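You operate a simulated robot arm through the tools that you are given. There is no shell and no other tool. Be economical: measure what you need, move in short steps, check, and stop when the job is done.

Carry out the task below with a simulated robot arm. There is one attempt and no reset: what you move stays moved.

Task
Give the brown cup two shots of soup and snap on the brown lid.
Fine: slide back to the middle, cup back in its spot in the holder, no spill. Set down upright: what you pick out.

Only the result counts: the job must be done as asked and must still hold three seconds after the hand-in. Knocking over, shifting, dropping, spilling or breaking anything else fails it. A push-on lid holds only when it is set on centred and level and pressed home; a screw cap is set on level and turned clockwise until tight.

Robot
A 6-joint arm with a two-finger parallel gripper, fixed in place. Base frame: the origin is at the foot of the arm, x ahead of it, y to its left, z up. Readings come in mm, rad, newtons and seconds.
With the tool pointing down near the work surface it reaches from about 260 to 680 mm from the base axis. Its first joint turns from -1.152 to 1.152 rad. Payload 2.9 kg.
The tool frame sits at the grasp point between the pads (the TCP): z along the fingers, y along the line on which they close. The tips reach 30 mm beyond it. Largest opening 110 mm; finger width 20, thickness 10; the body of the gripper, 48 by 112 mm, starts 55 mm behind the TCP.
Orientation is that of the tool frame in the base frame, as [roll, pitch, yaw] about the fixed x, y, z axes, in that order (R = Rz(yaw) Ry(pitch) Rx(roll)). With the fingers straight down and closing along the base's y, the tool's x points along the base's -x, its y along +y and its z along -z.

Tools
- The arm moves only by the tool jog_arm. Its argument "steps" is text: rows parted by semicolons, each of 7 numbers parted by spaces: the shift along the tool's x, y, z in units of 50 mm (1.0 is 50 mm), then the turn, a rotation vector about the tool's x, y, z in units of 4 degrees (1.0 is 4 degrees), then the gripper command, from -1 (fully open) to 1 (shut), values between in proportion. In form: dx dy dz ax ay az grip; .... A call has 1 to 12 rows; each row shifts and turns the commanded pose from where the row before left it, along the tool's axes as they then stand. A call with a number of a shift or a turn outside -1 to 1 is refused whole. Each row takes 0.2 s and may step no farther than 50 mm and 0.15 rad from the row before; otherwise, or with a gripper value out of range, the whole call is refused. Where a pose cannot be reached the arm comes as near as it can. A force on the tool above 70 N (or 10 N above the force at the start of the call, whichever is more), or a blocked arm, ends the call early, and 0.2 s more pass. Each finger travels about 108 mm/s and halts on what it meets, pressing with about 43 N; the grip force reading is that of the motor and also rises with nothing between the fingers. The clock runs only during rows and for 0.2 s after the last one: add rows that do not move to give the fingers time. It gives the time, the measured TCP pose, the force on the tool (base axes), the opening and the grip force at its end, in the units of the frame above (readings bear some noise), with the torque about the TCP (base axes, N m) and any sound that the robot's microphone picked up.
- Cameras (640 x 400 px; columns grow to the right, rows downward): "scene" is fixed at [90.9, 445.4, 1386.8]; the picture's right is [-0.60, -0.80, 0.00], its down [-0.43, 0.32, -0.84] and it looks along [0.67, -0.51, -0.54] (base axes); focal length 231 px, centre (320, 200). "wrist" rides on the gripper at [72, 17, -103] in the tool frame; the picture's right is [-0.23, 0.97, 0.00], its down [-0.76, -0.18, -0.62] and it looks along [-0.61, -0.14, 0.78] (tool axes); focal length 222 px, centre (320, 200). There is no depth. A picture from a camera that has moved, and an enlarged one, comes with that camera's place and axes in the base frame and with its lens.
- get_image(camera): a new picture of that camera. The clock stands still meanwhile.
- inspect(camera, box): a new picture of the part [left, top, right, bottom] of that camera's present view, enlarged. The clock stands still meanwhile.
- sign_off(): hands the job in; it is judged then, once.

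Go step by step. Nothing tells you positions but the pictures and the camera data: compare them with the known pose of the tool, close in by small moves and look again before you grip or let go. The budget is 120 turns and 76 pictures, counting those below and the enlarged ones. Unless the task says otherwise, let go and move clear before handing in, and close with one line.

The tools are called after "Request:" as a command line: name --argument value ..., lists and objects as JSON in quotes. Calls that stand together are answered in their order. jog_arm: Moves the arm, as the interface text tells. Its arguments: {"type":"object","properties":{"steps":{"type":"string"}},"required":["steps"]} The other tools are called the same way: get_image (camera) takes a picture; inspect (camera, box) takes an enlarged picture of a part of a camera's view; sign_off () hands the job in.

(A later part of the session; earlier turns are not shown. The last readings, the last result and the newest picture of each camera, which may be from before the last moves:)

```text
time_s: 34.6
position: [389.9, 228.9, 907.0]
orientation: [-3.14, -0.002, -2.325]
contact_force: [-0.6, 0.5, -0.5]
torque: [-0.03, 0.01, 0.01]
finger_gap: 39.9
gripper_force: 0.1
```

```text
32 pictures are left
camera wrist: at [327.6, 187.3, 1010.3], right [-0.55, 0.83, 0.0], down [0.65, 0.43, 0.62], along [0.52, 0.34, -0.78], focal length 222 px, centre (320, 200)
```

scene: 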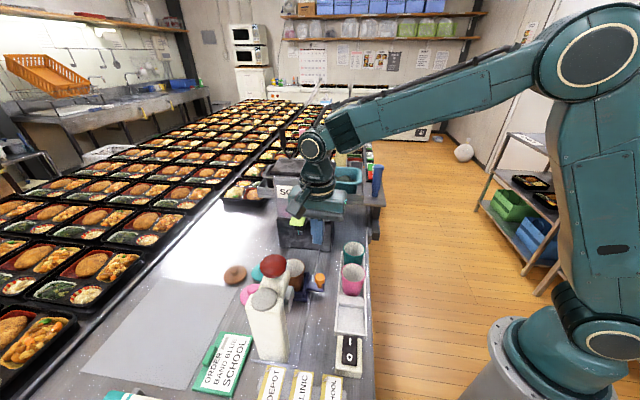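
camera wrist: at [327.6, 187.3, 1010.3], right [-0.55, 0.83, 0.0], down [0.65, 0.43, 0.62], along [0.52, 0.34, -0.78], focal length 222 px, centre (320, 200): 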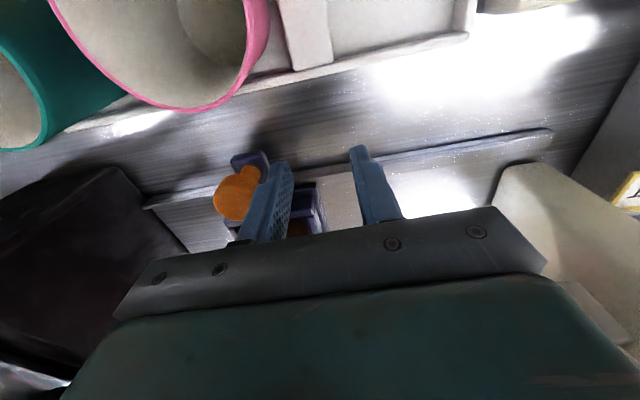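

Request:
jog_arm --steps "0 -0.2 0 0 0 0 0.27;0 -0.2 0 0 0 0 0.27;0 -0.2 0 0 0 0 0.27;0 -0.2 0 0 0 0 0.27;0 -0.2 0 0 0 0 0.27;0 0 0 0 0 0 0.27"

Request:
get_image --camera "wrist"

Request:
inspect --camera "scene" --box '[240, 180, 380, 310]'

```text
time_s: 36.0
position: [426.3, 193.6, 907.6]
orientation: [-3.14, 0.0, -2.325]
contact_force: [-0.4, 0.4, -0.2]
torque: [0.01, 0.02, -0.01]
finger_gap: 39.8
gripper_force: 0.1
```

```text
31 pictures are left
camera wrist: at [363.8, 153.0, 1010.3], right [-0.55, 0.83, 0.0], down [0.65, 0.43, 0.62], along [0.52, 0.34, -0.78], focal length 222 px, centre (320, 200)
```

wrist: 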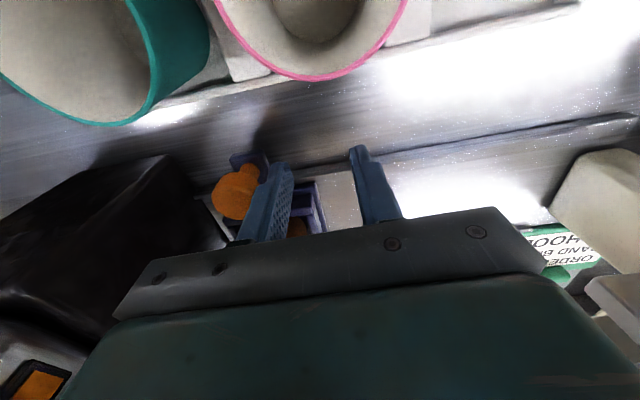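

```text
3.08 times, centred on (310, 245) of scene
camera zoom: at [90.9, 445.4, 1386.8], right [-0.6, -0.8, 0.0], down [-0.43, 0.32, -0.84], along [0.67, -0.51, -0.54], focal length 711 px, centre (351, 62)
```

zoom: 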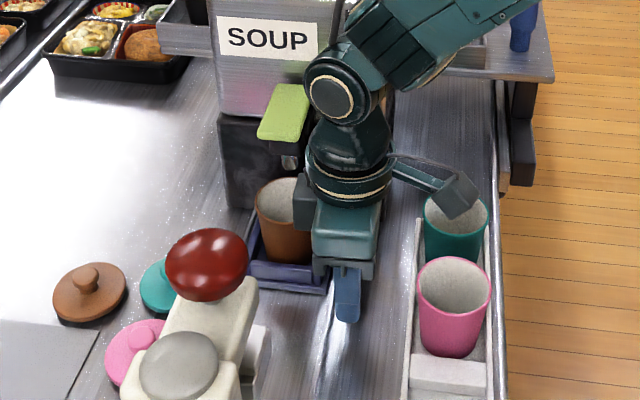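

The cup is approaching the nozzle, so I'll continue in smaller pushes and watch for an end stop.

Request:
jog_arm --steps "0 -0.1 0 0 0 0 0.27;0 -0.1 0 0 0 0 0.27;0 -0.1 0 0 0 0 0.27;0 0 0 0 0 0 0.27"

Request:
inspect --camera "scene" --box '[270, 190, 350, 270]'

```text
time_s: 37.0
position: [438.3, 184.6, 907.5]
orientation: [-3.14, 0.002, -2.325]
contact_force: [-0.8, -0.1, 0.2]
torque: [0.01, 0.03, 0.0]
finger_gap: 40.3
gripper_force: 0.1
```

```text
5.00 times, centred on (310, 230) of scene
camera zoom: at [90.9, 445.4, 1386.8], right [-0.6, -0.8, 0.0], down [-0.43, 0.32, -0.84], along [0.67, -0.51, -0.54], focal length 1156 px, centre (370, 50)
```

zoom: 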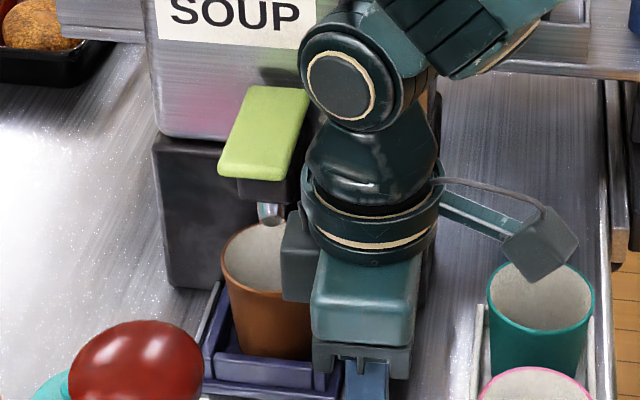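

Request:
jog_arm --steps "0 -0.08 0 0 0 0 0.27;0 -0.08 0 0 0 0 0.27;0 -0.08 0 0 0 0 0.27;0 0 0 0 0 0 0.27"

```text
time_s: 38.0
position: [445.0, 175.0, 907.3]
orientation: [3.14, -0.001, -2.324]
contact_force: [-8.9, 8.7, 3.4]
torque: [-0.06, -0.07, -0.06]
finger_gap: 34.1
gripper_force: 0.1
```

I've met a stop, with about 12 N along the rail. I'll back off a couple of millimetres and look.

Request:
jog_arm --steps "0 0.14 0 0 0 0 0.27;0 0 0 0 0 0 0.27"

Request:
inspect --camera "scene" --box '[270, 190, 350, 270]'

```text
time_s: 38.6
position: [441.3, 179.8, 907.8]
orientation: [-3.139, 0.0, -2.327]
contact_force: [0.2, 0.9, -0.4]
torque: [0.01, 0.04, 0.01]
finger_gap: 40.0
gripper_force: 0.0
```

```text
5.00 times, centred on (310, 230) of scene
camera zoom: at [90.9, 445.4, 1386.8], right [-0.6, -0.8, 0.0], down [-0.43, 0.32, -0.84], along [0.67, -0.51, -0.54], focal length 1156 px, centre (370, 50)
```

zoom: 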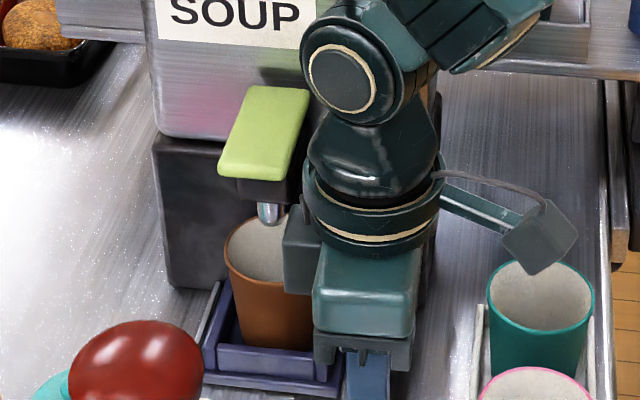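

The cup is directly under the nozzle against the stop. I'll lift clear, back off, and turn toward the lever with closed fingers.

Request:
jog_arm --steps "0 0.1 -0.5 0 0 0 0.27;0 0.1 -0.85 0 0 0 0.27;0 0.1 -0.9 0 0 0 0.6;0 0.3 -0.9 0 0 0 1;0 0.3 -0.9 0 0 0 1;0 0.3 0 0 0 1 1;0 0 0 0 0 1 1;0 0 0 0 0 1 1;0 0 0 0 0 1 1;0 0 0 0 0 1 1;0 0 0 0 0 1 1;0 0 0 0 0 1 1"

Request:
jog_arm --steps "0 0 0 0 0 1 1;0 0 0 0 0 1 1;0 0 0 0 0 1 1;0 0 0 0 0 1 1;0 0 0 0 0 1 1;0 0 0 0 0 1 1;0 0 0 0 0 1 1;0 0 0 0 0 1 1;0 0 0 0 0 1 1;0 0 0 0 0 1 1;0 0 0 0 0 1 1;0 0 0 0 0 1 1"

Request:
jog_arm --steps "0 0 0 0 0 1 1;0 0 0 0 0 1 1;0 0 0 0 0 1 1;0 0 0 0 0 0.6 1;0 0 0 0 0 0 1"

Request:
get_image --camera "wrist"

Request:
inspect --camera "scene" --box '[250, 150, 370, 270]'

```text
time_s: 41.2
position: [397.4, 222.1, 1108.9]
orientation: [-3.139, 0.0, -2.815]
contact_force: [0.0, 0.5, 0.3]
torque: [0.04, -0.02, -0.01]
finger_gap: 0.1
gripper_force: 37.3
```

```text
time_s: 43.8
position: [396.5, 222.1, 1110.2]
orientation: [3.141, 0.002, 2.631]
contact_force: [0.6, -0.1, 0.9]
torque: [0.01, 0.0, 0.03]
finger_gap: 0.1
gripper_force: 37.4
```

```text
time_s: 45.0
position: [397.8, 221.7, 1108.7]
orientation: [3.141, 0.002, 2.381]
contact_force: [0.9, 0.0, -0.4]
torque: [0.01, -0.01, -0.01]
finger_gap: 0.1
gripper_force: 37.6
```

```text
27 pictures are left
camera wrist: at [355.4, 284.4, 1213.1], right [0.84, 0.55, 0.0], down [0.43, -0.65, 0.62], along [0.34, -0.52, -0.78], focal length 222 px, centre (320, 200)
```

wrist: 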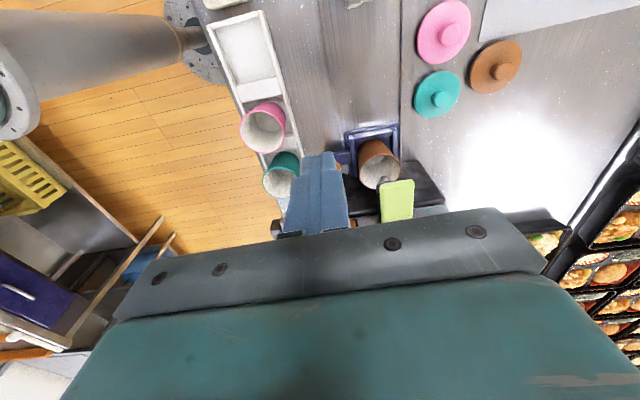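

```text
3.33 times, centred on (310, 210) of scene
camera zoom: at [90.9, 445.4, 1386.8], right [-0.6, -0.8, 0.0], down [-0.43, 0.32, -0.84], along [0.67, -0.51, -0.54], focal length 771 px, centre (353, 167)
```

zoom: 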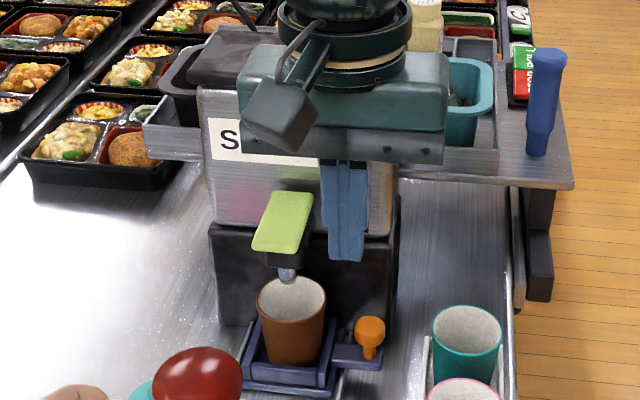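

The lever tip triangulates to about (499,217,1015). I'll move above it and come partway down for a check.

Request:
jog_arm --steps "-0.567 0.441 0 0 0 0 1;-0.567 0.441 0 0 0 0 1;-0.567 0.441 0 0 0 0 1;0 0 0.5 0 0 0 1;0 0 0.3 0 0 0 1;0 0 0 0 0 0 1"

Request:
inspect --camera "wrist" --box '[240, 90, 440, 240]'

Request:
inspect --camera "scene" --box '[260, 170, 360, 260]'

```text
time_s: 46.4
position: [504.9, 211.9, 1070.3]
orientation: [-3.141, 0.001, 2.381]
contact_force: [-0.2, -0.4, -0.4]
torque: [0.04, 0.0, 0.02]
finger_gap: 0.0
gripper_force: 37.5
```

```text
2.67 times, centred on (340, 165) of wrist
camera zoom: at [462.6, 273.5, 1172.8], right [0.84, 0.55, 0.0], down [0.43, -0.65, 0.62], along [0.34, -0.52, -0.78], focal length 592 px, centre (267, 293)
```

zoom: 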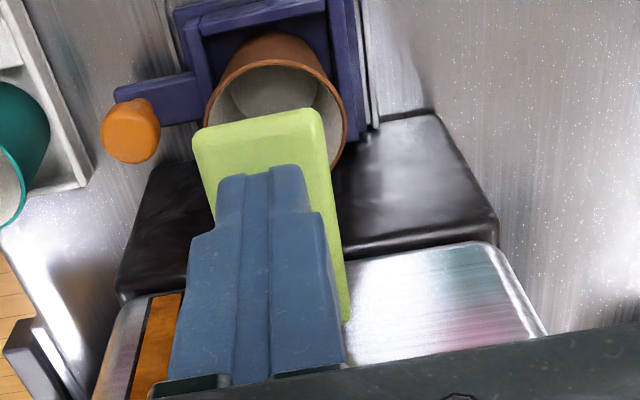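

```text
4.44 times, centred on (310, 215) of scene
camera zoom: at [90.9, 445.4, 1386.8], right [-0.6, -0.8, 0.0], down [-0.43, 0.32, -0.84], along [0.67, -0.51, -0.54], focal length 1027 px, centre (364, 133)
```

zoom: 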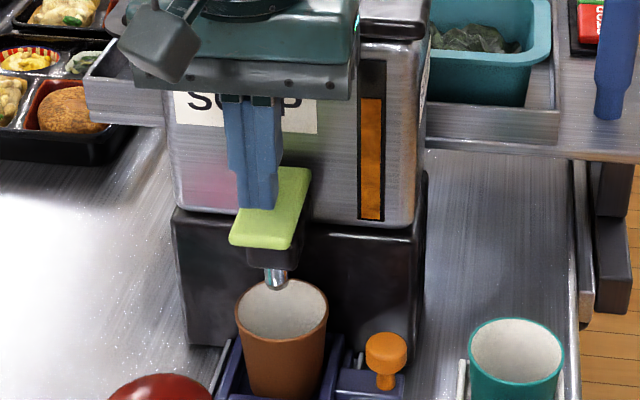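

The fingertips are over the lever and the cup is under the nozzle. I'll press down in small steps.

Request:
jog_arm --steps "0 0 0.15 0 0 0 1;0 0 0.1 0 0 0 1;0 0 0.1 0 0 0 1;0 0 0 0 0 0 1"

```text
time_s: 47.4
position: [504.4, 212.2, 1053.2]
orientation: [3.14, 0.001, 2.38]
contact_force: [-0.3, 0.8, 1.0]
torque: [0.01, -0.01, 0.0]
finger_gap: 0.0
gripper_force: 37.4
```

Request:
jog_arm --steps "0 0 0.1 0 0 0 1;0 0 0.1 0 0 0 1;0 0 0 0 0 0 1"

```text
time_s: 48.2
position: [504.5, 211.2, 1044.3]
orientation: [3.138, 0.004, 2.38]
contact_force: [-5.6, -0.7, 23.7]
torque: [-0.22, 0.02, 0.19]
finger_gap: 0.0
gripper_force: 37.8
```

Request:
jog_arm --steps "0 0 0.1 0 0 0 1;0 0 0 0 0 0 1"

Request:
inspect --camera "scene" --box '[260, 170, 360, 260]'

```text
time_s: 48.8
position: [503.1, 210.9, 1043.4]
orientation: [3.13, 0.007, 2.38]
contact_force: [-16.2, -4.8, 51.9]
torque: [-0.62, 0.24, 0.38]
finger_gap: 0.0
gripper_force: 37.4
```

```text
4.44 times, centred on (310, 215) of scene
camera zoom: at [89.6, 444.9, 1387.0], right [-0.6, -0.8, 0.0], down [-0.43, 0.32, -0.84], along [0.68, -0.51, -0.54], focal length 1027 px, centre (364, 133)
```

zoom: 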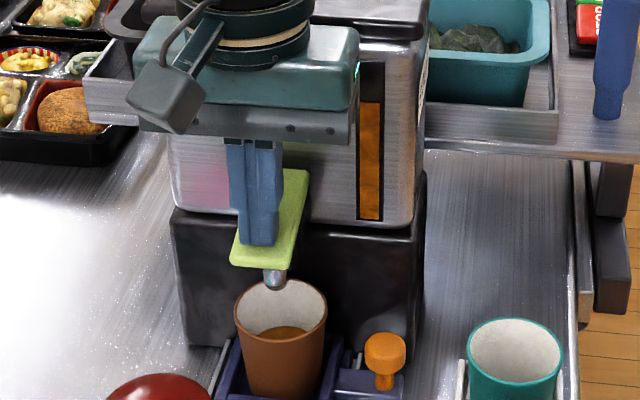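

Soup is in the cup from the first shot. I'll release the lever fully and check the level.

Request:
jog_arm --steps "0 0 -0.3 0 0 0 1;0 0 -0.3 0 0 0 1;0 0 0 0 0 0 1;0 0 0 0 0 0 1"

Request:
inspect --camera "scene" --box '[260, 170, 360, 260]'

```text
time_s: 49.8
position: [503.1, 211.4, 1067.2]
orientation: [-3.141, 0.002, 2.38]
contact_force: [-0.6, 0.0, -0.7]
torque: [0.02, 0.02, -0.05]
finger_gap: 0.2
gripper_force: 37.8
```

```text
4.44 times, centred on (310, 215) of scene
camera zoom: at [90.9, 445.4, 1386.8], right [-0.6, -0.8, 0.0], down [-0.43, 0.32, -0.84], along [0.67, -0.51, -0.54], focal length 1027 px, centre (364, 133)
```

zoom: 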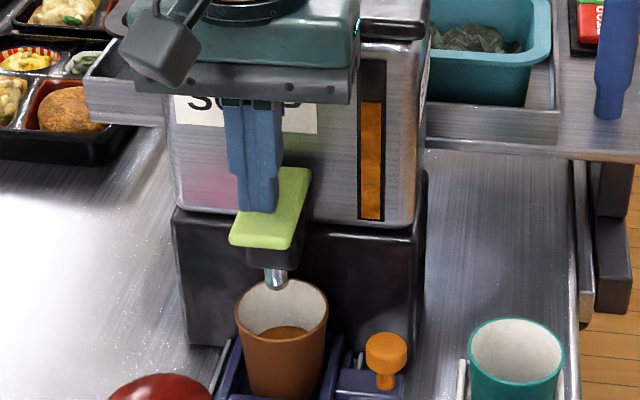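

One shot is in and the lever is back up. Now the second press, the same way.

Request:
jog_arm --steps "0 0 0.25 0 0 0 1;0 0 0.25 0 0 0 1;0 0 0.1 0 0 0 1;0 0 0 0 0 0 1;0 0 -0.3 0 0 0 1;0 0 -0.3 0 0 0 1;0 0 0 0 0 0 1;0 0 0 0 0 0 1"

Request:
inspect --camera "scene" --box '[260, 170, 360, 260]'

```text
time_s: 51.6
position: [504.7, 211.5, 1066.8]
orientation: [3.141, 0.004, 2.382]
contact_force: [-0.5, -0.3, 0.6]
torque: [0.02, -0.02, 0.01]
finger_gap: 0.0
gripper_force: 38.2
```

```text
4.44 times, centred on (310, 215) of scene
camera zoom: at [90.9, 445.4, 1386.8], right [-0.6, -0.8, 0.0], down [-0.43, 0.32, -0.84], along [0.67, -0.51, -0.54], focal length 1027 px, centre (364, 133)
```

zoom: 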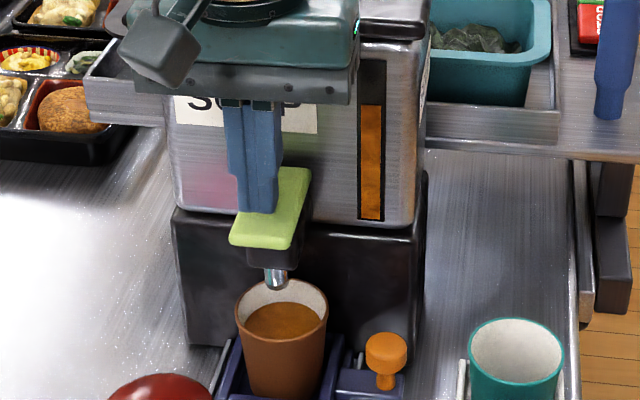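

Two shots are in and the gauge dropped two notches. I'll lift away and turn to the slide orientation, fully open, to hook the knob from the dispenser side.

Request:
jog_arm --steps "0 0 -0.86 0 0 0 1;0.567 -0.441 0 0 0 -1 1;0.567 -0.441 0 0 0 -1 0;0.567 -0.441 0 0 0 -1 -1;0 0 0 0 0 -1 -1;0 0 0 0 0 -1 -1;0 0 0 0 0 -1 -1;0 0 0 0 0 -1 -1;0 0 0 0 0 -1 -1;0 0 0 0 0 -1 -1;0 0 0 0 0 -1 -1;0 0 0 0 0 -1 -1"

Request:
jog_arm --steps "0 0 0 0 0 -1 -1;0 0 0 0 0 -1 -1;0 0 0 0 0 -1 -1;0 0 0 0 0 -1 -1;0 0 0 0 0 -1 -1;0 0 0 0 0 -1 -1;0 0 0 0 0 -1 -1;0 0 0 0 0 -1 -1;0 0 0 0 0 -1 -1;0 0 0 0 0 -1 -1;0 0 0 0 0 -1 -1;0 0 0 0 0 -0.6 -1"

Request:
get_image --camera "wrist"

```text
time_s: 54.2
position: [396.4, 213.4, 1110.2]
orientation: [-3.141, 0.001, -3.133]
contact_force: [0.6, 0.4, -0.3]
torque: [-0.01, 0.01, -0.04]
finger_gap: 109.8
gripper_force: 0.1
```

```text
time_s: 56.8
position: [397.4, 214.9, 1109.8]
orientation: [-3.139, 0.0, -2.322]
contact_force: [-0.7, 0.5, 0.5]
torque: [0.02, 0.0, -0.03]
finger_gap: 110.0
gripper_force: 0.0
```

```text
20 pictures are left
camera wrist: at [334.2, 173.3, 1213.7], right [-0.56, 0.83, 0.0], down [0.65, 0.44, 0.62], along [0.52, 0.35, -0.78], focal length 222 px, centre (320, 200)
```

wrist: 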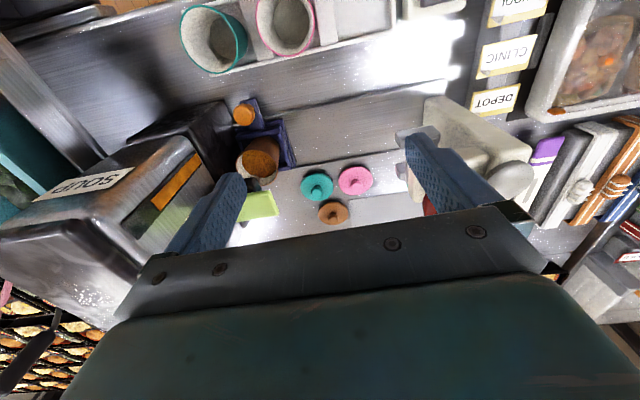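

The knob is at about (481,139). I'll position so the front finger comes down between the knob and the dispenser base, stopping above the knob for a check.

Request:
jog_arm --steps "-0.02 -0.75 0 0 0 0 -1;-0.02 -0.75 0 0 0 0 -1;0 0 0.8 0 0 0 -1;0 0 0.8 0 0 0 -1;0 0 0.8 0 0 0 -1;0 0 0.9 0 0 0 -1;0 0 0 0 0 0 -1"

Request:
inspect --camera "wrist" --box '[100, 80, 420, 240]'

```text
time_s: 58.4
position: [453.7, 165.1, 944.0]
orientation: [-3.141, -0.001, -2.325]
contact_force: [0.1, 0.2, -0.5]
torque: [-0.04, -0.05, 0.02]
finger_gap: 110.1
gripper_force: 0.0
```

```text
2.00 times, centred on (260, 160) of wrist
camera zoom: at [389.9, 123.0, 1048.8], right [-0.55, 0.83, 0.0], down [0.65, 0.43, 0.62], along [0.52, 0.34, -0.78], focal length 444 px, centre (440, 280)
```

zoom: 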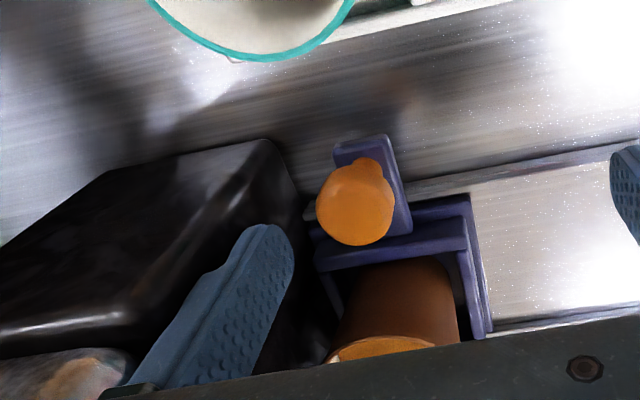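

The finger's inner face is at about u=125, between the knob at 105 and the base at 148. I'll descend to knob level.

Request:
jog_arm --steps "0 0 0.36 0 0 0 -1;0 0 0.34 0 0 0 -1;0 0 0 0 0 0 -1"

```text
time_s: 59.2
position: [451.9, 164.2, 910.4]
orientation: [-3.14, 0.001, -2.326]
contact_force: [-0.9, -0.2, -0.3]
torque: [-0.02, -0.01, 0.01]
finger_gap: 109.7
gripper_force: 0.1
```

No contact on the way down. I'll pull the tray back gently along the rail.

Request:
jog_arm --steps "0 0.06 0 0 0 0 -1;0 0.08 0 0 0 0 -1;0 0.1 0 0 0 0 -1;0 0.13 0 0 0 0 -1;0 0.16 0 0 0 0 -1;0 0.16 0 0 0 0 -1;0 0.16 0 0 0 0 -1;0 0.16 0 0 0 0 -1;0 0.14 0 0 0 0 -1;0 0.1 0 0 0 0 -1;0 0.08 0 0 0 0 -1;0 0.05 0 0 0 0 -1"

Request:
inspect --camera "scene" --box '[240, 200, 380, 310]'

```text
time_s: 61.8
position: [404.0, 212.3, 910.8]
orientation: [-3.14, 0.0, -2.325]
contact_force: [1.1, 0.3, 0.1]
torque: [-0.01, 0.0, -0.03]
finger_gap: 110.0
gripper_force: 0.1
```

```text
3.64 times, centred on (310, 255) of scene
camera zoom: at [90.9, 445.3, 1386.8], right [-0.6, -0.8, 0.0], down [-0.43, 0.32, -0.84], along [0.67, -0.51, -0.54], focal length 841 px, centre (356, 0)
```

zoom: 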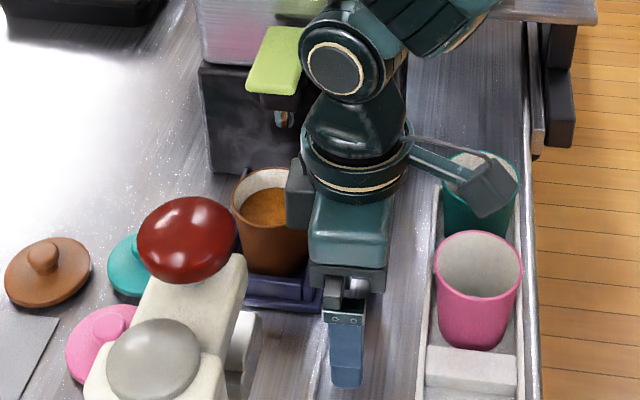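

Request:
jog_arm --steps "0 0.06 0 0 0 0 -1;0 0.1 0 0 0 0 -1;0 0.14 0 0 0 0 -1;0 0.16 0 0 0 0 -1;0 0.14 0 0 0 0 -1;0 0.1 0 0 0 0 -1;0 0.06 0 0 0 0 -1;0 0.04 0 0 0 0 -1;0 0 0 0 0 0 -1"

Request:
get_image --camera "wrist"

```text
time_s: 63.8
position: [373.4, 237.8, 910.9]
orientation: [-3.14, 0.001, -2.326]
contact_force: [0.3, -0.2, 0.1]
torque: [0.02, -0.01, -0.01]
finger_gap: 109.9
gripper_force: 0.0
```

```text
17 pictures are left
camera wrist: at [310.9, 197.6, 1013.7], right [-0.55, 0.83, 0.0], down [0.65, 0.43, 0.62], along [0.52, 0.34, -0.78], focal length 222 px, centre (320, 200)
```

wrist: 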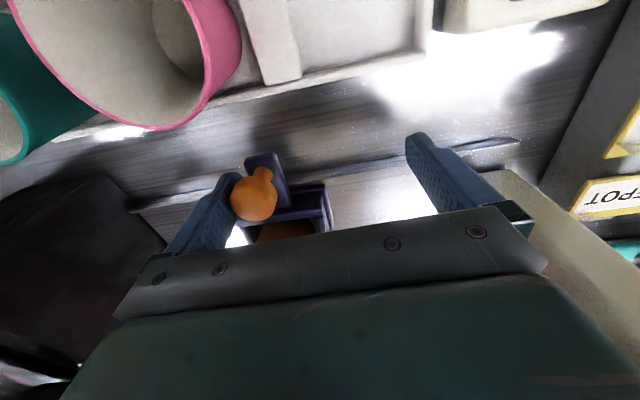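

Close to the middle now. I'll lift to the same pose as my earlier pre-slide picture, (407,216,1054), and compare the tray directly.

Request:
jog_arm --steps "0 -0.08 0 0 0 0 -1;0 0 -0.7 0 0 0 -1;0 0 -0.7 0 0 0 -1;0 0 -0.7 0 0 0 -1;-0.07 -0.36 -0.4 0 0 0 -1;-0.07 -0.36 -0.37 0 0 0 -1;0 0 0 0 0 0 -0.3;0 0 0 0 0 0 -0.3;0 0 0 0 0 0 -0.3"

Request:
get_image --camera "wrist"

```text
time_s: 65.8
position: [407.7, 217.1, 1054.0]
orientation: [-3.139, 0.001, -2.324]
contact_force: [0.1, 0.1, -0.2]
torque: [-0.03, 0.0, 0.0]
finger_gap: 71.5
gripper_force: 0.1
```

```text
16 pictures are left
camera wrist: at [345.5, 175.7, 1157.3], right [-0.55, 0.83, 0.0], down [0.65, 0.43, 0.62], along [0.52, 0.34, -0.78], focal length 222 px, centre (320, 200)
```

wrist: 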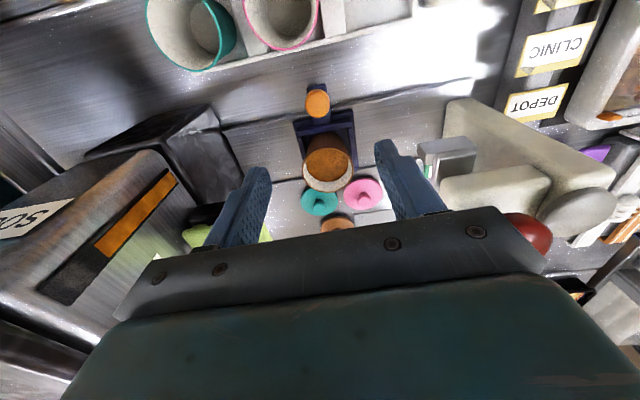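

The tray sits about 8 mm short of its original spot. I'll reverse the move, hook the knob again and pull 8 mm more.

Request:
jog_arm --steps "0 0 0 0 0 0 -1;0 0 0 0 0 0 -1;0.07 0.36 0.37 0 0 0 -1;0.07 0.36 0.4 0 0 0 -1;0 0 0.7 0 0 0 -1;0 0 0.7 0 0 0 -1;0 0 0.7 0 0 0 -1;0 0.06 0 0 0 0 -1;0 0.06 0 0 0 0 -1;0 0.06 0 0 0 0 -1;0 0.06 0 0 0 0 -1;0 0 0 0 0 0 -1"

Request:
jog_arm --steps "0 -0.08 0 0 0 0 -1;0 0 -0.7 0 0 0 -1;0 0 -0.7 0 0 0 -1;0 0 -0.7 0 0 0 -1;-0.07 -0.4 -0.4 0 0 0 -0.3;-0.07 -0.48 -0.37 0 0 0 -0.3;0 0 0 0 0 0 -0.3"

Request:
get_image --camera "wrist"

```text
time_s: 68.4
position: [368.4, 243.5, 909.4]
orientation: [3.141, 0.001, -2.325]
contact_force: [0.0, 0.1, -0.8]
torque: [0.0, 0.03, -0.02]
finger_gap: 110.0
gripper_force: 0.1
```

```text
time_s: 70.0
position: [408.9, 216.9, 1053.9]
orientation: [-3.14, -0.001, -2.325]
contact_force: [0.1, -0.1, -0.1]
torque: [-0.01, -0.04, 0.01]
finger_gap: 71.5
gripper_force: 0.1
```

```text
15 pictures are left
camera wrist: at [346.2, 175.5, 1157.8], right [-0.55, 0.83, 0.0], down [0.65, 0.43, 0.62], along [0.52, 0.34, -0.78], focal length 222 px, centre (320, 200)
```

wrist: 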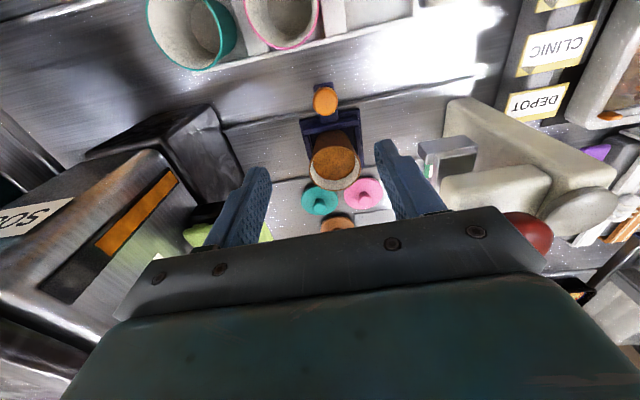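

The tray matches its original place now. Next is the brown lid, whose knob is at about (597,378,862) near the edge of reach, so I'll move over toward it.

Request:
jog_arm --steps "-0.883 -0.081 0 0 0 0 -0.3;-0.883 -0.081 0 0 0 0 -0.3;-0.883 -0.081 0 0 0 0 0.1;-0.883 -0.081 0 0 0 0 0.1;-0.883 -0.081 0 0 0 0 0.1;0 0 0.4 0 0 0.9 0.1;0 0 0.4 0 0 0.9 0.1;0 0 0.4 0 0 0.9 0.1;0 0 0.4 0 0 0.9 0.1;0 0 0 0 0 0 0.1"

Request:
get_image --camera "wrist"

```text
time_s: 72.2
position: [568.3, 355.7, 970.9]
orientation: [-3.141, -0.003, -2.578]
contact_force: [-0.2, 0.3, 0.5]
torque: [0.03, -0.06, -0.03]
finger_gap: 49.4
gripper_force: 0.0
out of reach, approached as far as the arm can: row 5, 6, 7, 8, 9
```

```text
14 pictures are left
camera wrist: at [497.8, 332.2, 1074.1], right [-0.33, 0.94, 0.0], down [0.74, 0.26, 0.62], along [0.59, 0.2, -0.78], focal length 222 px, centre (320, 200)
```

wrist: 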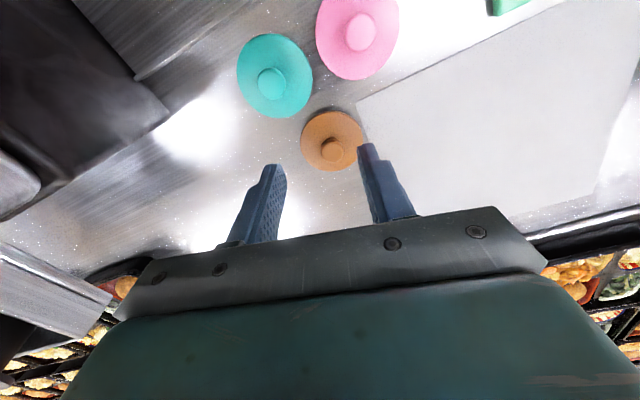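

The vertical reach limit is about 670 mm and the lid is at about 703 mm. I'll tilt the tool outward by 16° about the finger-closing axis to gain reach.

Request:
jog_arm --steps "0 0 0 0 -1 0 0.1;0 0 0 0 -1 0 0.1;0 0 0 0 -1 0 0.1;0 0 0 0 -1 0 0.1;0 0 0 0 0 0 0.1"

```text
time_s: 73.4
position: [600.8, 367.5, 991.5]
orientation: [3.131, 0.216, -2.574]
contact_force: [-0.4, 0.8, 0.5]
torque: [-0.01, -0.02, 0.0]
finger_gap: 49.6
gripper_force: 0.0
out of reach, approached as far as the arm can: row 1, 2, 3, 4
```

Request:
jog_arm --steps "0 0 0 0 0 0 0.1;0 0 0 0 0 0 0.1"

```text
time_s: 74.0
position: [601.3, 368.5, 992.0]
orientation: [3.13, 0.215, -2.575]
contact_force: [-0.3, 0.0, 0.0]
torque: [0.0, -0.03, 0.02]
finger_gap: 49.7
gripper_force: 0.0
```

The tool settled at r≈705 with a 12° tilt, which is enough. I'll come down partway toward the lid knob and check.

Request:
jog_arm --steps "0.151 0.082 0.493 0 0 0 0.1;0.151 0.082 0.493 0 0 0 0.1;0.151 0.082 0.493 0 0 0 0.1;0 0 0 0 0 0 0.1"

Request:
inspect --camera "wrist" --box '[220, 100, 460, 240]'

```text
time_s: 75.0
position: [609.9, 389.0, 921.2]
orientation: [-3.134, 0.224, -2.574]
contact_force: [-0.8, -0.2, 0.7]
torque: [0.03, -0.02, -0.01]
finger_gap: 49.7
gripper_force: 0.1
out of reach, approached as far as the arm can: row 1, 2, 3
```

```text
2.67 times, centred on (340, 170) of wrist
camera zoom: at [520.4, 353.4, 1005.3], right [-0.33, 0.94, 0.04], down [0.6, 0.18, 0.78], along [0.72, 0.29, -0.63], focal length 592 px, centre (267, 280)
```

zoom: 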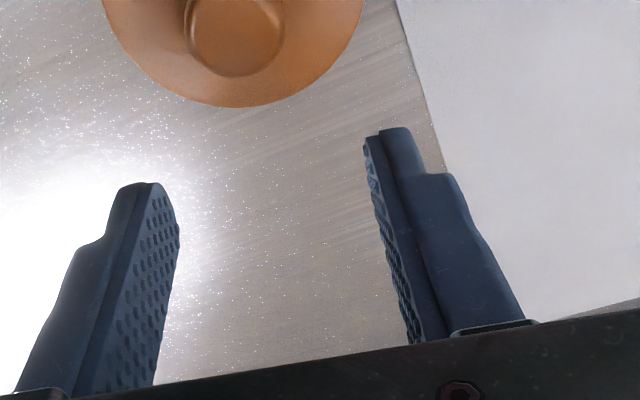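

The arm drifted outward because the pose is at a limit. I'll ease the tilt back and see where the tool settles.

Request:
jog_arm --steps "0 0 0 0 0.6 0 0.1;0 0 0 0 0.6 0 0.1;0 0 0 0 0 0 0.1"

```text
time_s: 75.8
position: [591.6, 383.8, 919.9]
orientation: [-3.132, 0.14, -2.577]
contact_force: [0.0, -0.3, 0.1]
torque: [0.0, -0.01, 0.0]
finger_gap: 49.2
gripper_force: 0.0
out of reach, approached as far as the arm can: row 1, 2
```

Request:
jog_arm --steps "0.1 -0.057 0.17 0 0 0 0.1;0.05 -0.057 0.17 0 0 0 0.1;0 0 0 0 0 0 0.1"

Request:
inspect --camera "wrist" --box '[220, 100, 460, 240]'

```text
time_s: 76.6
position: [597.0, 379.8, 901.9]
orientation: [-3.135, 0.141, -2.576]
contact_force: [-0.4, 0.1, 0.1]
torque: [-0.03, 0.03, -0.02]
finger_gap: 49.5
gripper_force: 0.1
out of reach, approached as far as the arm can: row 1
```

```text
2.67 times, centred on (340, 170) of wrist
camera zoom: at [513.7, 349.1, 993.6], right [-0.33, 0.94, 0.02], down [0.66, 0.21, 0.73], along [0.68, 0.26, -0.69], focal length 592 px, centre (267, 280)
```

zoom: 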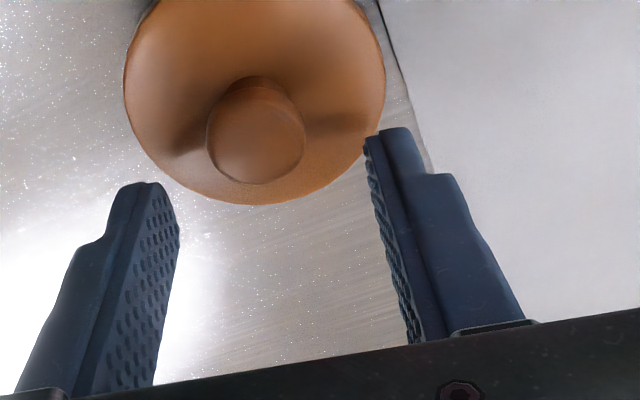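

The fingers straddle the knob, but they need to come inward about 8 mm and down about 16 mm.

Request:
jog_arm --steps "0.16 0.02 0 0 0 0 0.1;0.02 0 0.14 0 0 0 0.1;0.02 0 0.12 0 0 0 0.1;0 0 0 0 0 0 0.1"

Request:
inspect --camera "wrist" --box '[220, 100, 460, 240]'

```text
time_s: 77.6
position: [588.9, 376.0, 892.5]
orientation: [-3.134, 0.152, -2.575]
contact_force: [-5.3, -2.9, 30.9]
torque: [-0.02, 0.37, 0.06]
finger_gap: 49.6
gripper_force: 0.4
out of reach, approached as far as the arm can: row 1
```

```text
2.67 times, centred on (340, 170) of wrist
camera zoom: at [504.4, 344.4, 983.6], right [-0.33, 0.94, 0.03], down [0.65, 0.21, 0.73], along [0.69, 0.26, -0.68], focal length 592 px, centre (267, 280)
```

zoom: 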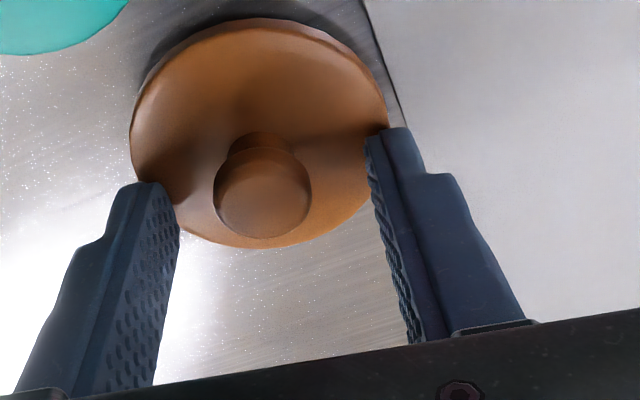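

The fingertips are resting on the lid disc, straddling the knob. I'll raise 3 mm and close on the knob.

Request:
jog_arm --steps "0 0 -0.1 0 0 0 0.1;0 0 0 0 0 0 0.4;0 0 0 0 0 0 0.7;0 0 0 0 0 0 0.9;0 0 0 0 0 0 0.9"

Request:
inspect --camera "wrist" --box '[220, 100, 460, 240]'

```text
time_s: 78.8
position: [586.7, 374.6, 892.8]
orientation: [-3.135, 0.143, -2.575]
contact_force: [-1.4, -0.3, 18.6]
torque: [0.16, 0.28, 0.05]
finger_gap: 15.0
gripper_force: 43.1
```

```text
2.67 times, centred on (340, 170) of wrist
camera zoom: at [503.6, 343.2, 984.8], right [-0.33, 0.94, 0.03], down [0.65, 0.21, 0.73], along [0.68, 0.26, -0.69], focal length 592 px, centre (267, 280)
```

zoom: 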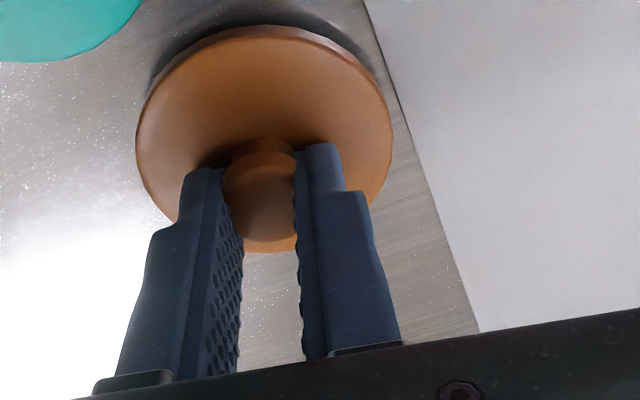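

I've gripped the lid's neck, with a 15 mm gap. I'll lift it slowly and check that it hangs level.

Request:
jog_arm --steps "-0.03 0 -0.2 0 0 0 0.9;-0.05 0 -0.4 0 0 0 0.9;-0.05 0 -0.5 0 0 0 0.9;0 0 0 0 0 0 0.9"

Request:
get_image --camera "wrist"

Request:
inspect --camera "scene" --box '[190, 190, 330, 310]'

```text
time_s: 79.8
position: [586.2, 373.4, 947.2]
orientation: [-3.135, 0.142, -2.576]
contact_force: [-0.9, -0.4, 0.8]
torque: [0.01, 0.01, -0.01]
finger_gap: 13.7
gripper_force: 43.4
```

```text
9 pictures are left
camera wrist: at [502.7, 343.1, 1038.9], right [-0.33, 0.94, 0.03], down [0.66, 0.21, 0.73], along [0.68, 0.26, -0.69], focal length 222 px, centre (320, 200)
```

wrist: 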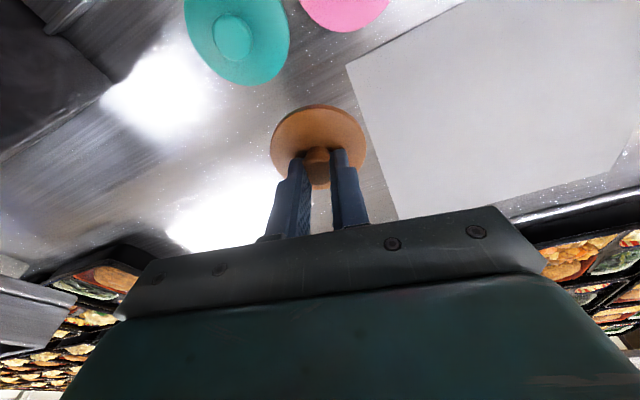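

```text
3.33 times, centred on (260, 250) of scene
camera zoom: at [90.9, 445.4, 1386.8], right [-0.6, -0.8, 0.0], down [-0.43, 0.32, -0.84], along [0.67, -0.51, -0.54], focal length 771 px, centre (520, 33)
```

zoom: 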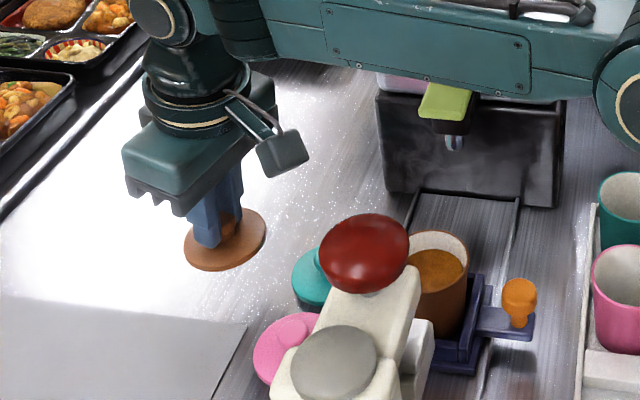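

The lid came up and looks level. I'll rise, pull in, then rotate about the vertical to the placing yaw, keeping the tilt so the lid stays level.

Request:
jog_arm --steps "0.2 0 -0.7 0 0 0 0.9;0.423 0 -0.82 0 0 0 0.9;0.423 0 -0.7 0 0 0 0.9;0.22 0 -0.24 0 0 0 0.9;0 0 0 0.14 0 0.99 0.9;0 0 0 0.14 0 0.99 0.9;0 0 0 0.14 0 0.99 0.9;0 0 0 0.14 0 0.99 0.9;0 0 0 0.14 0 0.99 0.9;0 0 0 0.14 0 0.99 0.9;0 0 0 0.14 0 0.99 0.9;0 0 0 0.14 0 0.99 0.9"

Request:
jog_arm --steps "0 0 0 0.14 0 0.99 0.9;0 0 0 0.14 0 0.99 0.9;0 0 0 0.14 0 0.99 0.9;0 0 0 0.14 0 0.99 0.9;0 0 0 0.14 0 0.99 0.9;0 0 0 0.14 0 0.99 0.9;0 0 0 0.14 0 0.99 0.9;0 0 0 0.14 0 0.99 0.9;0 0 0 0.14 0 0.99 0.9;0 0 0 0.14 0 0.99 0.9;0 0 0 0.14 0 0.99 0.9"

Request:
jog_arm --steps "0 0 0 0.14 0 0.99 0.9;0 0 0 0.14 0 0.99 0.9;0 0 0 0.14 0 0.99 0.9;0 0 0 0.14 0 0.99 0.9;0 0 0 0.14 0 0.99 0.9;0 0 0 0.14 0 0.99 0.9;0 0 0 0.14 0 0.99 0.9;0 0 0 0.14 0 0.99 0.9;0 0 0 0.14 0 0.99 0.9;0 0 0 0.14 0 0.99 0.9;0 0 0 0 0 0 0.9"

```text
time_s: 82.4
position: [519.0, 332.5, 1059.2]
orientation: [-3.137, 0.145, -3.135]
contact_force: [0.3, 0.5, -0.6]
torque: [0.01, 0.02, 0.03]
finger_gap: 17.7
gripper_force: 43.1
```

```text
time_s: 84.8
position: [510.5, 335.0, 1056.5]
orientation: [-3.141, 0.148, 2.378]
contact_force: [-0.2, -0.3, -0.1]
torque: [-0.02, 0.0, -0.02]
finger_gap: 17.8
gripper_force: 42.9
out of reach, approached as far as the arm can: row 11
```

```text
time_s: 87.2
position: [472.4, 345.8, 1041.9]
orientation: [3.136, 0.143, 1.682]
contact_force: [-1.1, -0.5, 0.0]
torque: [0.01, 0.04, 0.01]
finger_gap: 17.5
gripper_force: 43.2
out of reach, approached as far as the arm can: row 1, 2, 3, 4, 5, 6, 7, 8, 9, 10
```

The gap changed a little and the arm drifted, so I'll check the lid in the grip.

Request:
get_image --camera "wrist"

```text
7 pictures are left
camera wrist: at [477.9, 434.4, 1134.0], right [0.99, -0.12, 0.04], down [-0.11, -0.68, 0.72], along [-0.06, -0.72, -0.69], focal length 222 px, centre (320, 200)
```

wrist: 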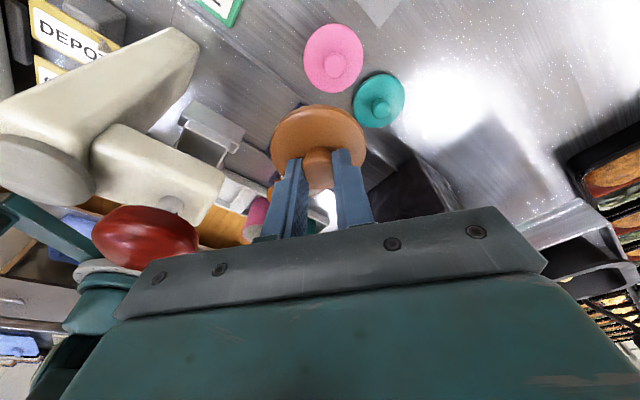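

The lid is still held as before. I'll move beside the cup at height so the camera can see the cup rim clearly.

Request:
jog_arm --steps "-0.77 0.345 -0.073 0 0 0 0.9;-0.77 0.345 -0.073 0 0 0 0.9;0 0 0 0 0 0 0.9"

Request:
get_image --camera "wrist"

```text
time_s: 88.0
position: [508.2, 278.0, 1057.7]
orientation: [3.135, 0.145, 1.682]
contact_force: [-0.2, 0.6, -0.5]
torque: [-0.01, 0.0, -0.01]
finger_gap: 18.0
gripper_force: 43.5
out of reach, approached as far as the arm can: row 2
```

```text
6 pictures are left
camera wrist: at [514.2, 366.1, 1149.8], right [0.99, -0.11, 0.04], down [-0.11, -0.68, 0.73], along [-0.06, -0.72, -0.69], focal length 222 px, centre (320, 200)
```

wrist: 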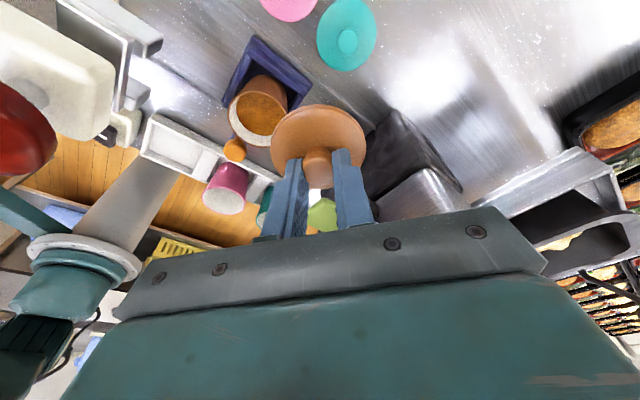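

The cup rim centre is about (445,263), and the lid centre sits about 6 mm from the TCP on the camera side. I'll move the lid over the cup and lower to just above the rim.

Request:
jog_arm --steps "-0.14 -0.644 0.02 0 0 0 0.9;-0.14 -0.644 0.02 0 0 0 0.9;0.06 0 0.4 0 0 0 0.9;0.06 0 0.4 0 0 0 0.9;0.03 0 0.2 0 0 0 0.9;0 0 0 0 0 0 0.9"

```text
time_s: 89.4
position: [493.8, 290.7, 1045.0]
orientation: [3.141, 0.147, 1.683]
contact_force: [0.8, 0.7, 0.4]
torque: [0.0, 0.0, -0.03]
finger_gap: 17.6
gripper_force: 43.1
out of reach, approached as far as the arm can: row 1, 2, 3, 4, 5
```

This tilt direction isn't reachable there. I'll rotate back to about yaw 190°, where the tilt leans toward the base and both press and lever stay clear.

Request:
jog_arm --steps "0 0 0 -0.14 0 -0.99 0.9;0 0 0 -0.14 0 -0.99 0.9;0 0 0 -0.14 0 -0.99 0.9;0 0 0 -0.14 0 -0.99 0.9;0 0 0 -0.14 0 -0.99 0.9;0 0 0 -0.14 0 -0.99 0.9;0 0 0 -0.14 0 -0.99 0.9;0 0 0 -0.14 0 -0.99 0.9;0 0 0 -0.14 0 -0.99 0.9;0 0 0 -0.14 0 -0.99 0.9;0 0 0 -0.14 0 -0.99 0.9;0 0 0 -0.14 0 -0.99 0.9"

Request:
jog_arm --steps "0 0 0 -0.14 0 -0.99 0.9;0 0 0 -0.14 0 -0.99 0.9;0 0 0 -0.14 0 -0.99 0.9;0 0 0 -0.14 0 -0.99 0.9;0 0 0 -0.14 0 -0.99 0.9;0 0 0 -0.14 0 -0.99 0.9;0 0 0 -0.14 0 -0.99 0.9;0 0 0 -0.14 0 -0.99 0.9;0 0 0 -0.14 0 -0.99 0.9;0 0 0 -0.14 0 -0.99 0.9;0 0 0 -0.14 0 -0.99 0.9;0 0 0 0 0 0 0.9"

```text
time_s: 92.0
position: [517.5, 305.0, 1061.7]
orientation: [-3.136, 0.146, 2.521]
contact_force: [-0.1, 0.3, -0.9]
torque: [0.01, 0.02, -0.01]
finger_gap: 17.7
gripper_force: 43.1
out of reach, approached as far as the arm can: row 2, 3, 5, 7, 8, 10, 12
```

```text
time_s: 94.6
position: [531.9, 316.1, 1069.7]
orientation: [-3.135, 0.141, -2.992]
contact_force: [-1.0, -0.3, -0.7]
torque: [0.03, 0.02, -0.03]
finger_gap: 18.0
gripper_force: 42.8
out of reach, approached as far as the arm can: row 2, 4, 6, 8, 11
```

Request:
jog_arm --steps "0.435 -0.195 -0.06 0 0 0 0.9;0.435 -0.195 -0.06 0 0 0 0.9;0 0 0 0 0 0 0.9"

```text
time_s: 95.4
position: [523.7, 312.2, 1087.4]
orientation: [-3.135, 0.143, -2.996]
contact_force: [0.1, -0.3, -0.1]
torque: [-0.02, -0.01, 0.0]
finger_gap: 17.9
gripper_force: 42.1
out of reach, approached as far as the arm can: row 1, 2
```

The tilt can't be kept near the cup, so I'll level the tool and set the lid down on the empty grey sheet at about (500,430). There I can regrip it with a vertical tool.

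Request:
jog_arm --steps "0 0 0 0 1 0 0.9;0 0 0 0 1 0 0.9;0 0 0 0 0.05 0 0.9;0.04 0.8 0 0 0 0 0.9;0.04 0.8 0 0 0 0 0.9;0.04 0.8 0 0 0 0 0.9;0 0 0 0 0 0 0.9"

```text
time_s: 97.0
position: [492.5, 414.6, 1083.6]
orientation: [-3.134, 0.002, -2.995]
contact_force: [0.0, 0.9, 0.1]
torque: [0.01, 0.01, -0.01]
finger_gap: 18.1
gripper_force: 42.7
out of reach, approached as far as the arm can: row 6
```

Request:
jog_arm --steps "0 0 0.8 0 0 0 0.9;0 0 0.8 0 0 0 0.9;-0.05 0.3 0.5 0 0 0 0.9;0 0 0.5 0 0 0 0.9;0 0 0.4 0 0 0 0.9;0 0 0 0 0 0 0.9"

Request:
get_image --camera "wrist"

```text
time_s: 98.4
position: [493.9, 427.7, 934.3]
orientation: [-3.135, 0.002, -2.995]
contact_force: [0.6, -1.0, -0.5]
torque: [-0.01, 0.02, 0.02]
finger_gap: 17.7
gripper_force: 42.9
```

```text
5 pictures are left
camera wrist: at [418.5, 434.6, 1037.7], right [0.08, 1.0, -0.01], down [0.78, -0.06, 0.63], along [0.62, -0.06, -0.78], focal length 222 px, centre (320, 200)
```

wrist: 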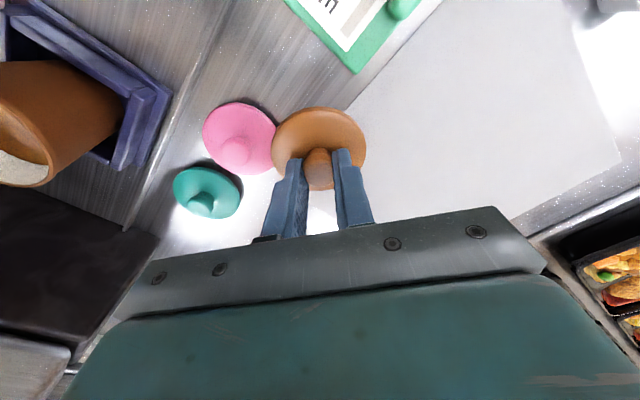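

Clearance to the pink lid and clipboard is fine with a 6 mm shift. I'll lower until the lid touches and press lightly to flatten it.

Request:
jog_arm --steps "-0.06 0.12 0.2 0 0 0 0.9;0 0 0.4 0 0 0 0.9;0 0 0.1 0 0 0 0.9;0 0 0.1 0 0 0 0.9;0 0 0 0 0 0 0.9"

```text
time_s: 99.6
position: [496.5, 435.3, 896.5]
orientation: [-3.139, 0.004, -2.997]
contact_force: [-0.4, -0.3, 10.3]
torque: [0.0, -0.21, -0.04]
finger_gap: 17.8
gripper_force: 42.9
```

Request:
jog_arm --steps "0 0 0.06 0 0 0 0.9;0 0 0.05 0 0 0 0.9;0 0 0 0 0 0 0.9"

```text
time_s: 100.4
position: [497.8, 435.7, 896.2]
orientation: [3.141, 0.013, -2.996]
contact_force: [-1.8, -3.5, 34.3]
torque: [-0.02, -0.45, -0.02]
finger_gap: 18.0
gripper_force: 42.9
```

Request:
jog_arm --steps "0 0 -0.1 0 0 0 0.9;0 0 0 0 0 0 0.5;0 0 0 0 0 0 0.15;0 0 0 0 0 0 0.15;0.16 0 0 0 0 0 0.15;0 0 0 0 0 0 0.15"

Request:
inspect --camera "wrist" --box '[220, 80, 440, 240]'

```text
time_s: 101.8
position: [488.2, 435.0, 892.7]
orientation: [-3.135, 0.003, -2.996]
contact_force: [-0.5, -0.3, 0.2]
torque: [0.02, 0.0, 0.01]
finger_gap: 46.8
gripper_force: 0.0
heard: click
```

```text
2.50 times, centred on (330, 160) of wrist
camera zoom: at [412.2, 440.7, 996.9], right [0.08, 1.0, -0.01], down [0.78, -0.06, 0.62], along [0.62, -0.06, -0.78], focal length 555 px, centre (295, 300)
```

zoom: 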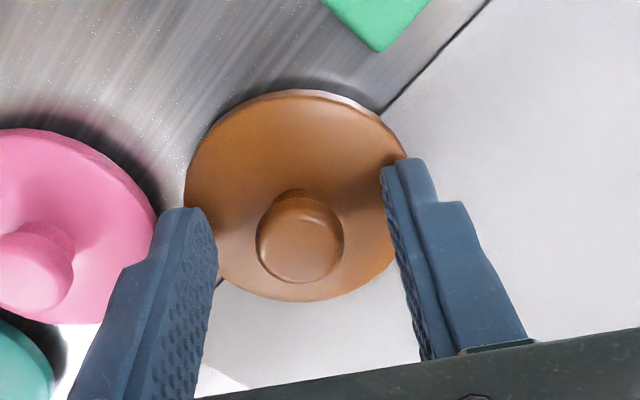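

The lid is flat and the knob is centred between the fingers, about (487,435) against the TCP at (488,435). I'll regrip with the vertical tool and lift.

Request:
jog_arm --steps "0 0 -0.02 0 0 0 0.4;0 0 0 0 0 0 0.8;0 0 0 0 0 0 0.9;0 0 0 0 0 0 0.9;0 0 -0.3 0 0 0 0.9;0 0 -0.7 0 0 0 0.9;0 0 -0.7 0 0 0 0.9;0 0 0 0 0 0 0.9"

```text
time_s: 103.6
position: [487.4, 434.1, 981.2]
orientation: [-3.134, 0.001, -2.995]
contact_force: [-0.5, 0.2, 0.1]
torque: [-0.01, -0.02, 0.02]
finger_gap: 18.0
gripper_force: 42.6
```

Request:
jog_arm --steps "0 0 -0.6 0 0 1 0.9;0 0 -0.2 0 0 1 0.9;0 0 0 0 0 1 0.9;0 0 0 0 0 1 0.9;0 0 0 0 0 1 0.9;0 0 0 0 0 1 0.9;0 0 0 0 0 1 0.9;0 0 0 0 0 1 0.9;0 0 0 0 0 1 0.9;0 0 0 0 0 1 0.9;0 0 0 0 0 1 0.9;0 0 0 0 0 1 0.9"

Request:
jog_arm --steps "0 0 0 0 0 1 0.9;0 0 0 0 0 1 0.9;0 0 0 0 0 1 0.9;0 0 0 0 0 1 0.9;0 0 0 0 0 1 0.9;0 0 0 0 0 1 0.9;0 0 0 0 0 1 0.9;0 0 0 0 0 1 0.9;0 0 0 0 0 1 0.9;0 0 0 0 0 1 0.9;0 0 0 0 0 1 0.9;0 0 0 0 0 0.4 0.9"

```text
time_s: 106.2
position: [488.3, 434.0, 1019.9]
orientation: [-3.137, 0.007, 2.449]
contact_force: [-0.3, 0.0, -0.2]
torque: [-0.02, 0.01, -0.01]
finger_gap: 18.1
gripper_force: 42.7
```

```text
time_s: 108.8
position: [488.3, 434.7, 1019.7]
orientation: [3.141, 0.004, 1.653]
contact_force: [-0.5, 1.5, -0.2]
torque: [0.0, 0.0, 0.0]
finger_gap: 17.6
gripper_force: 43.1
```

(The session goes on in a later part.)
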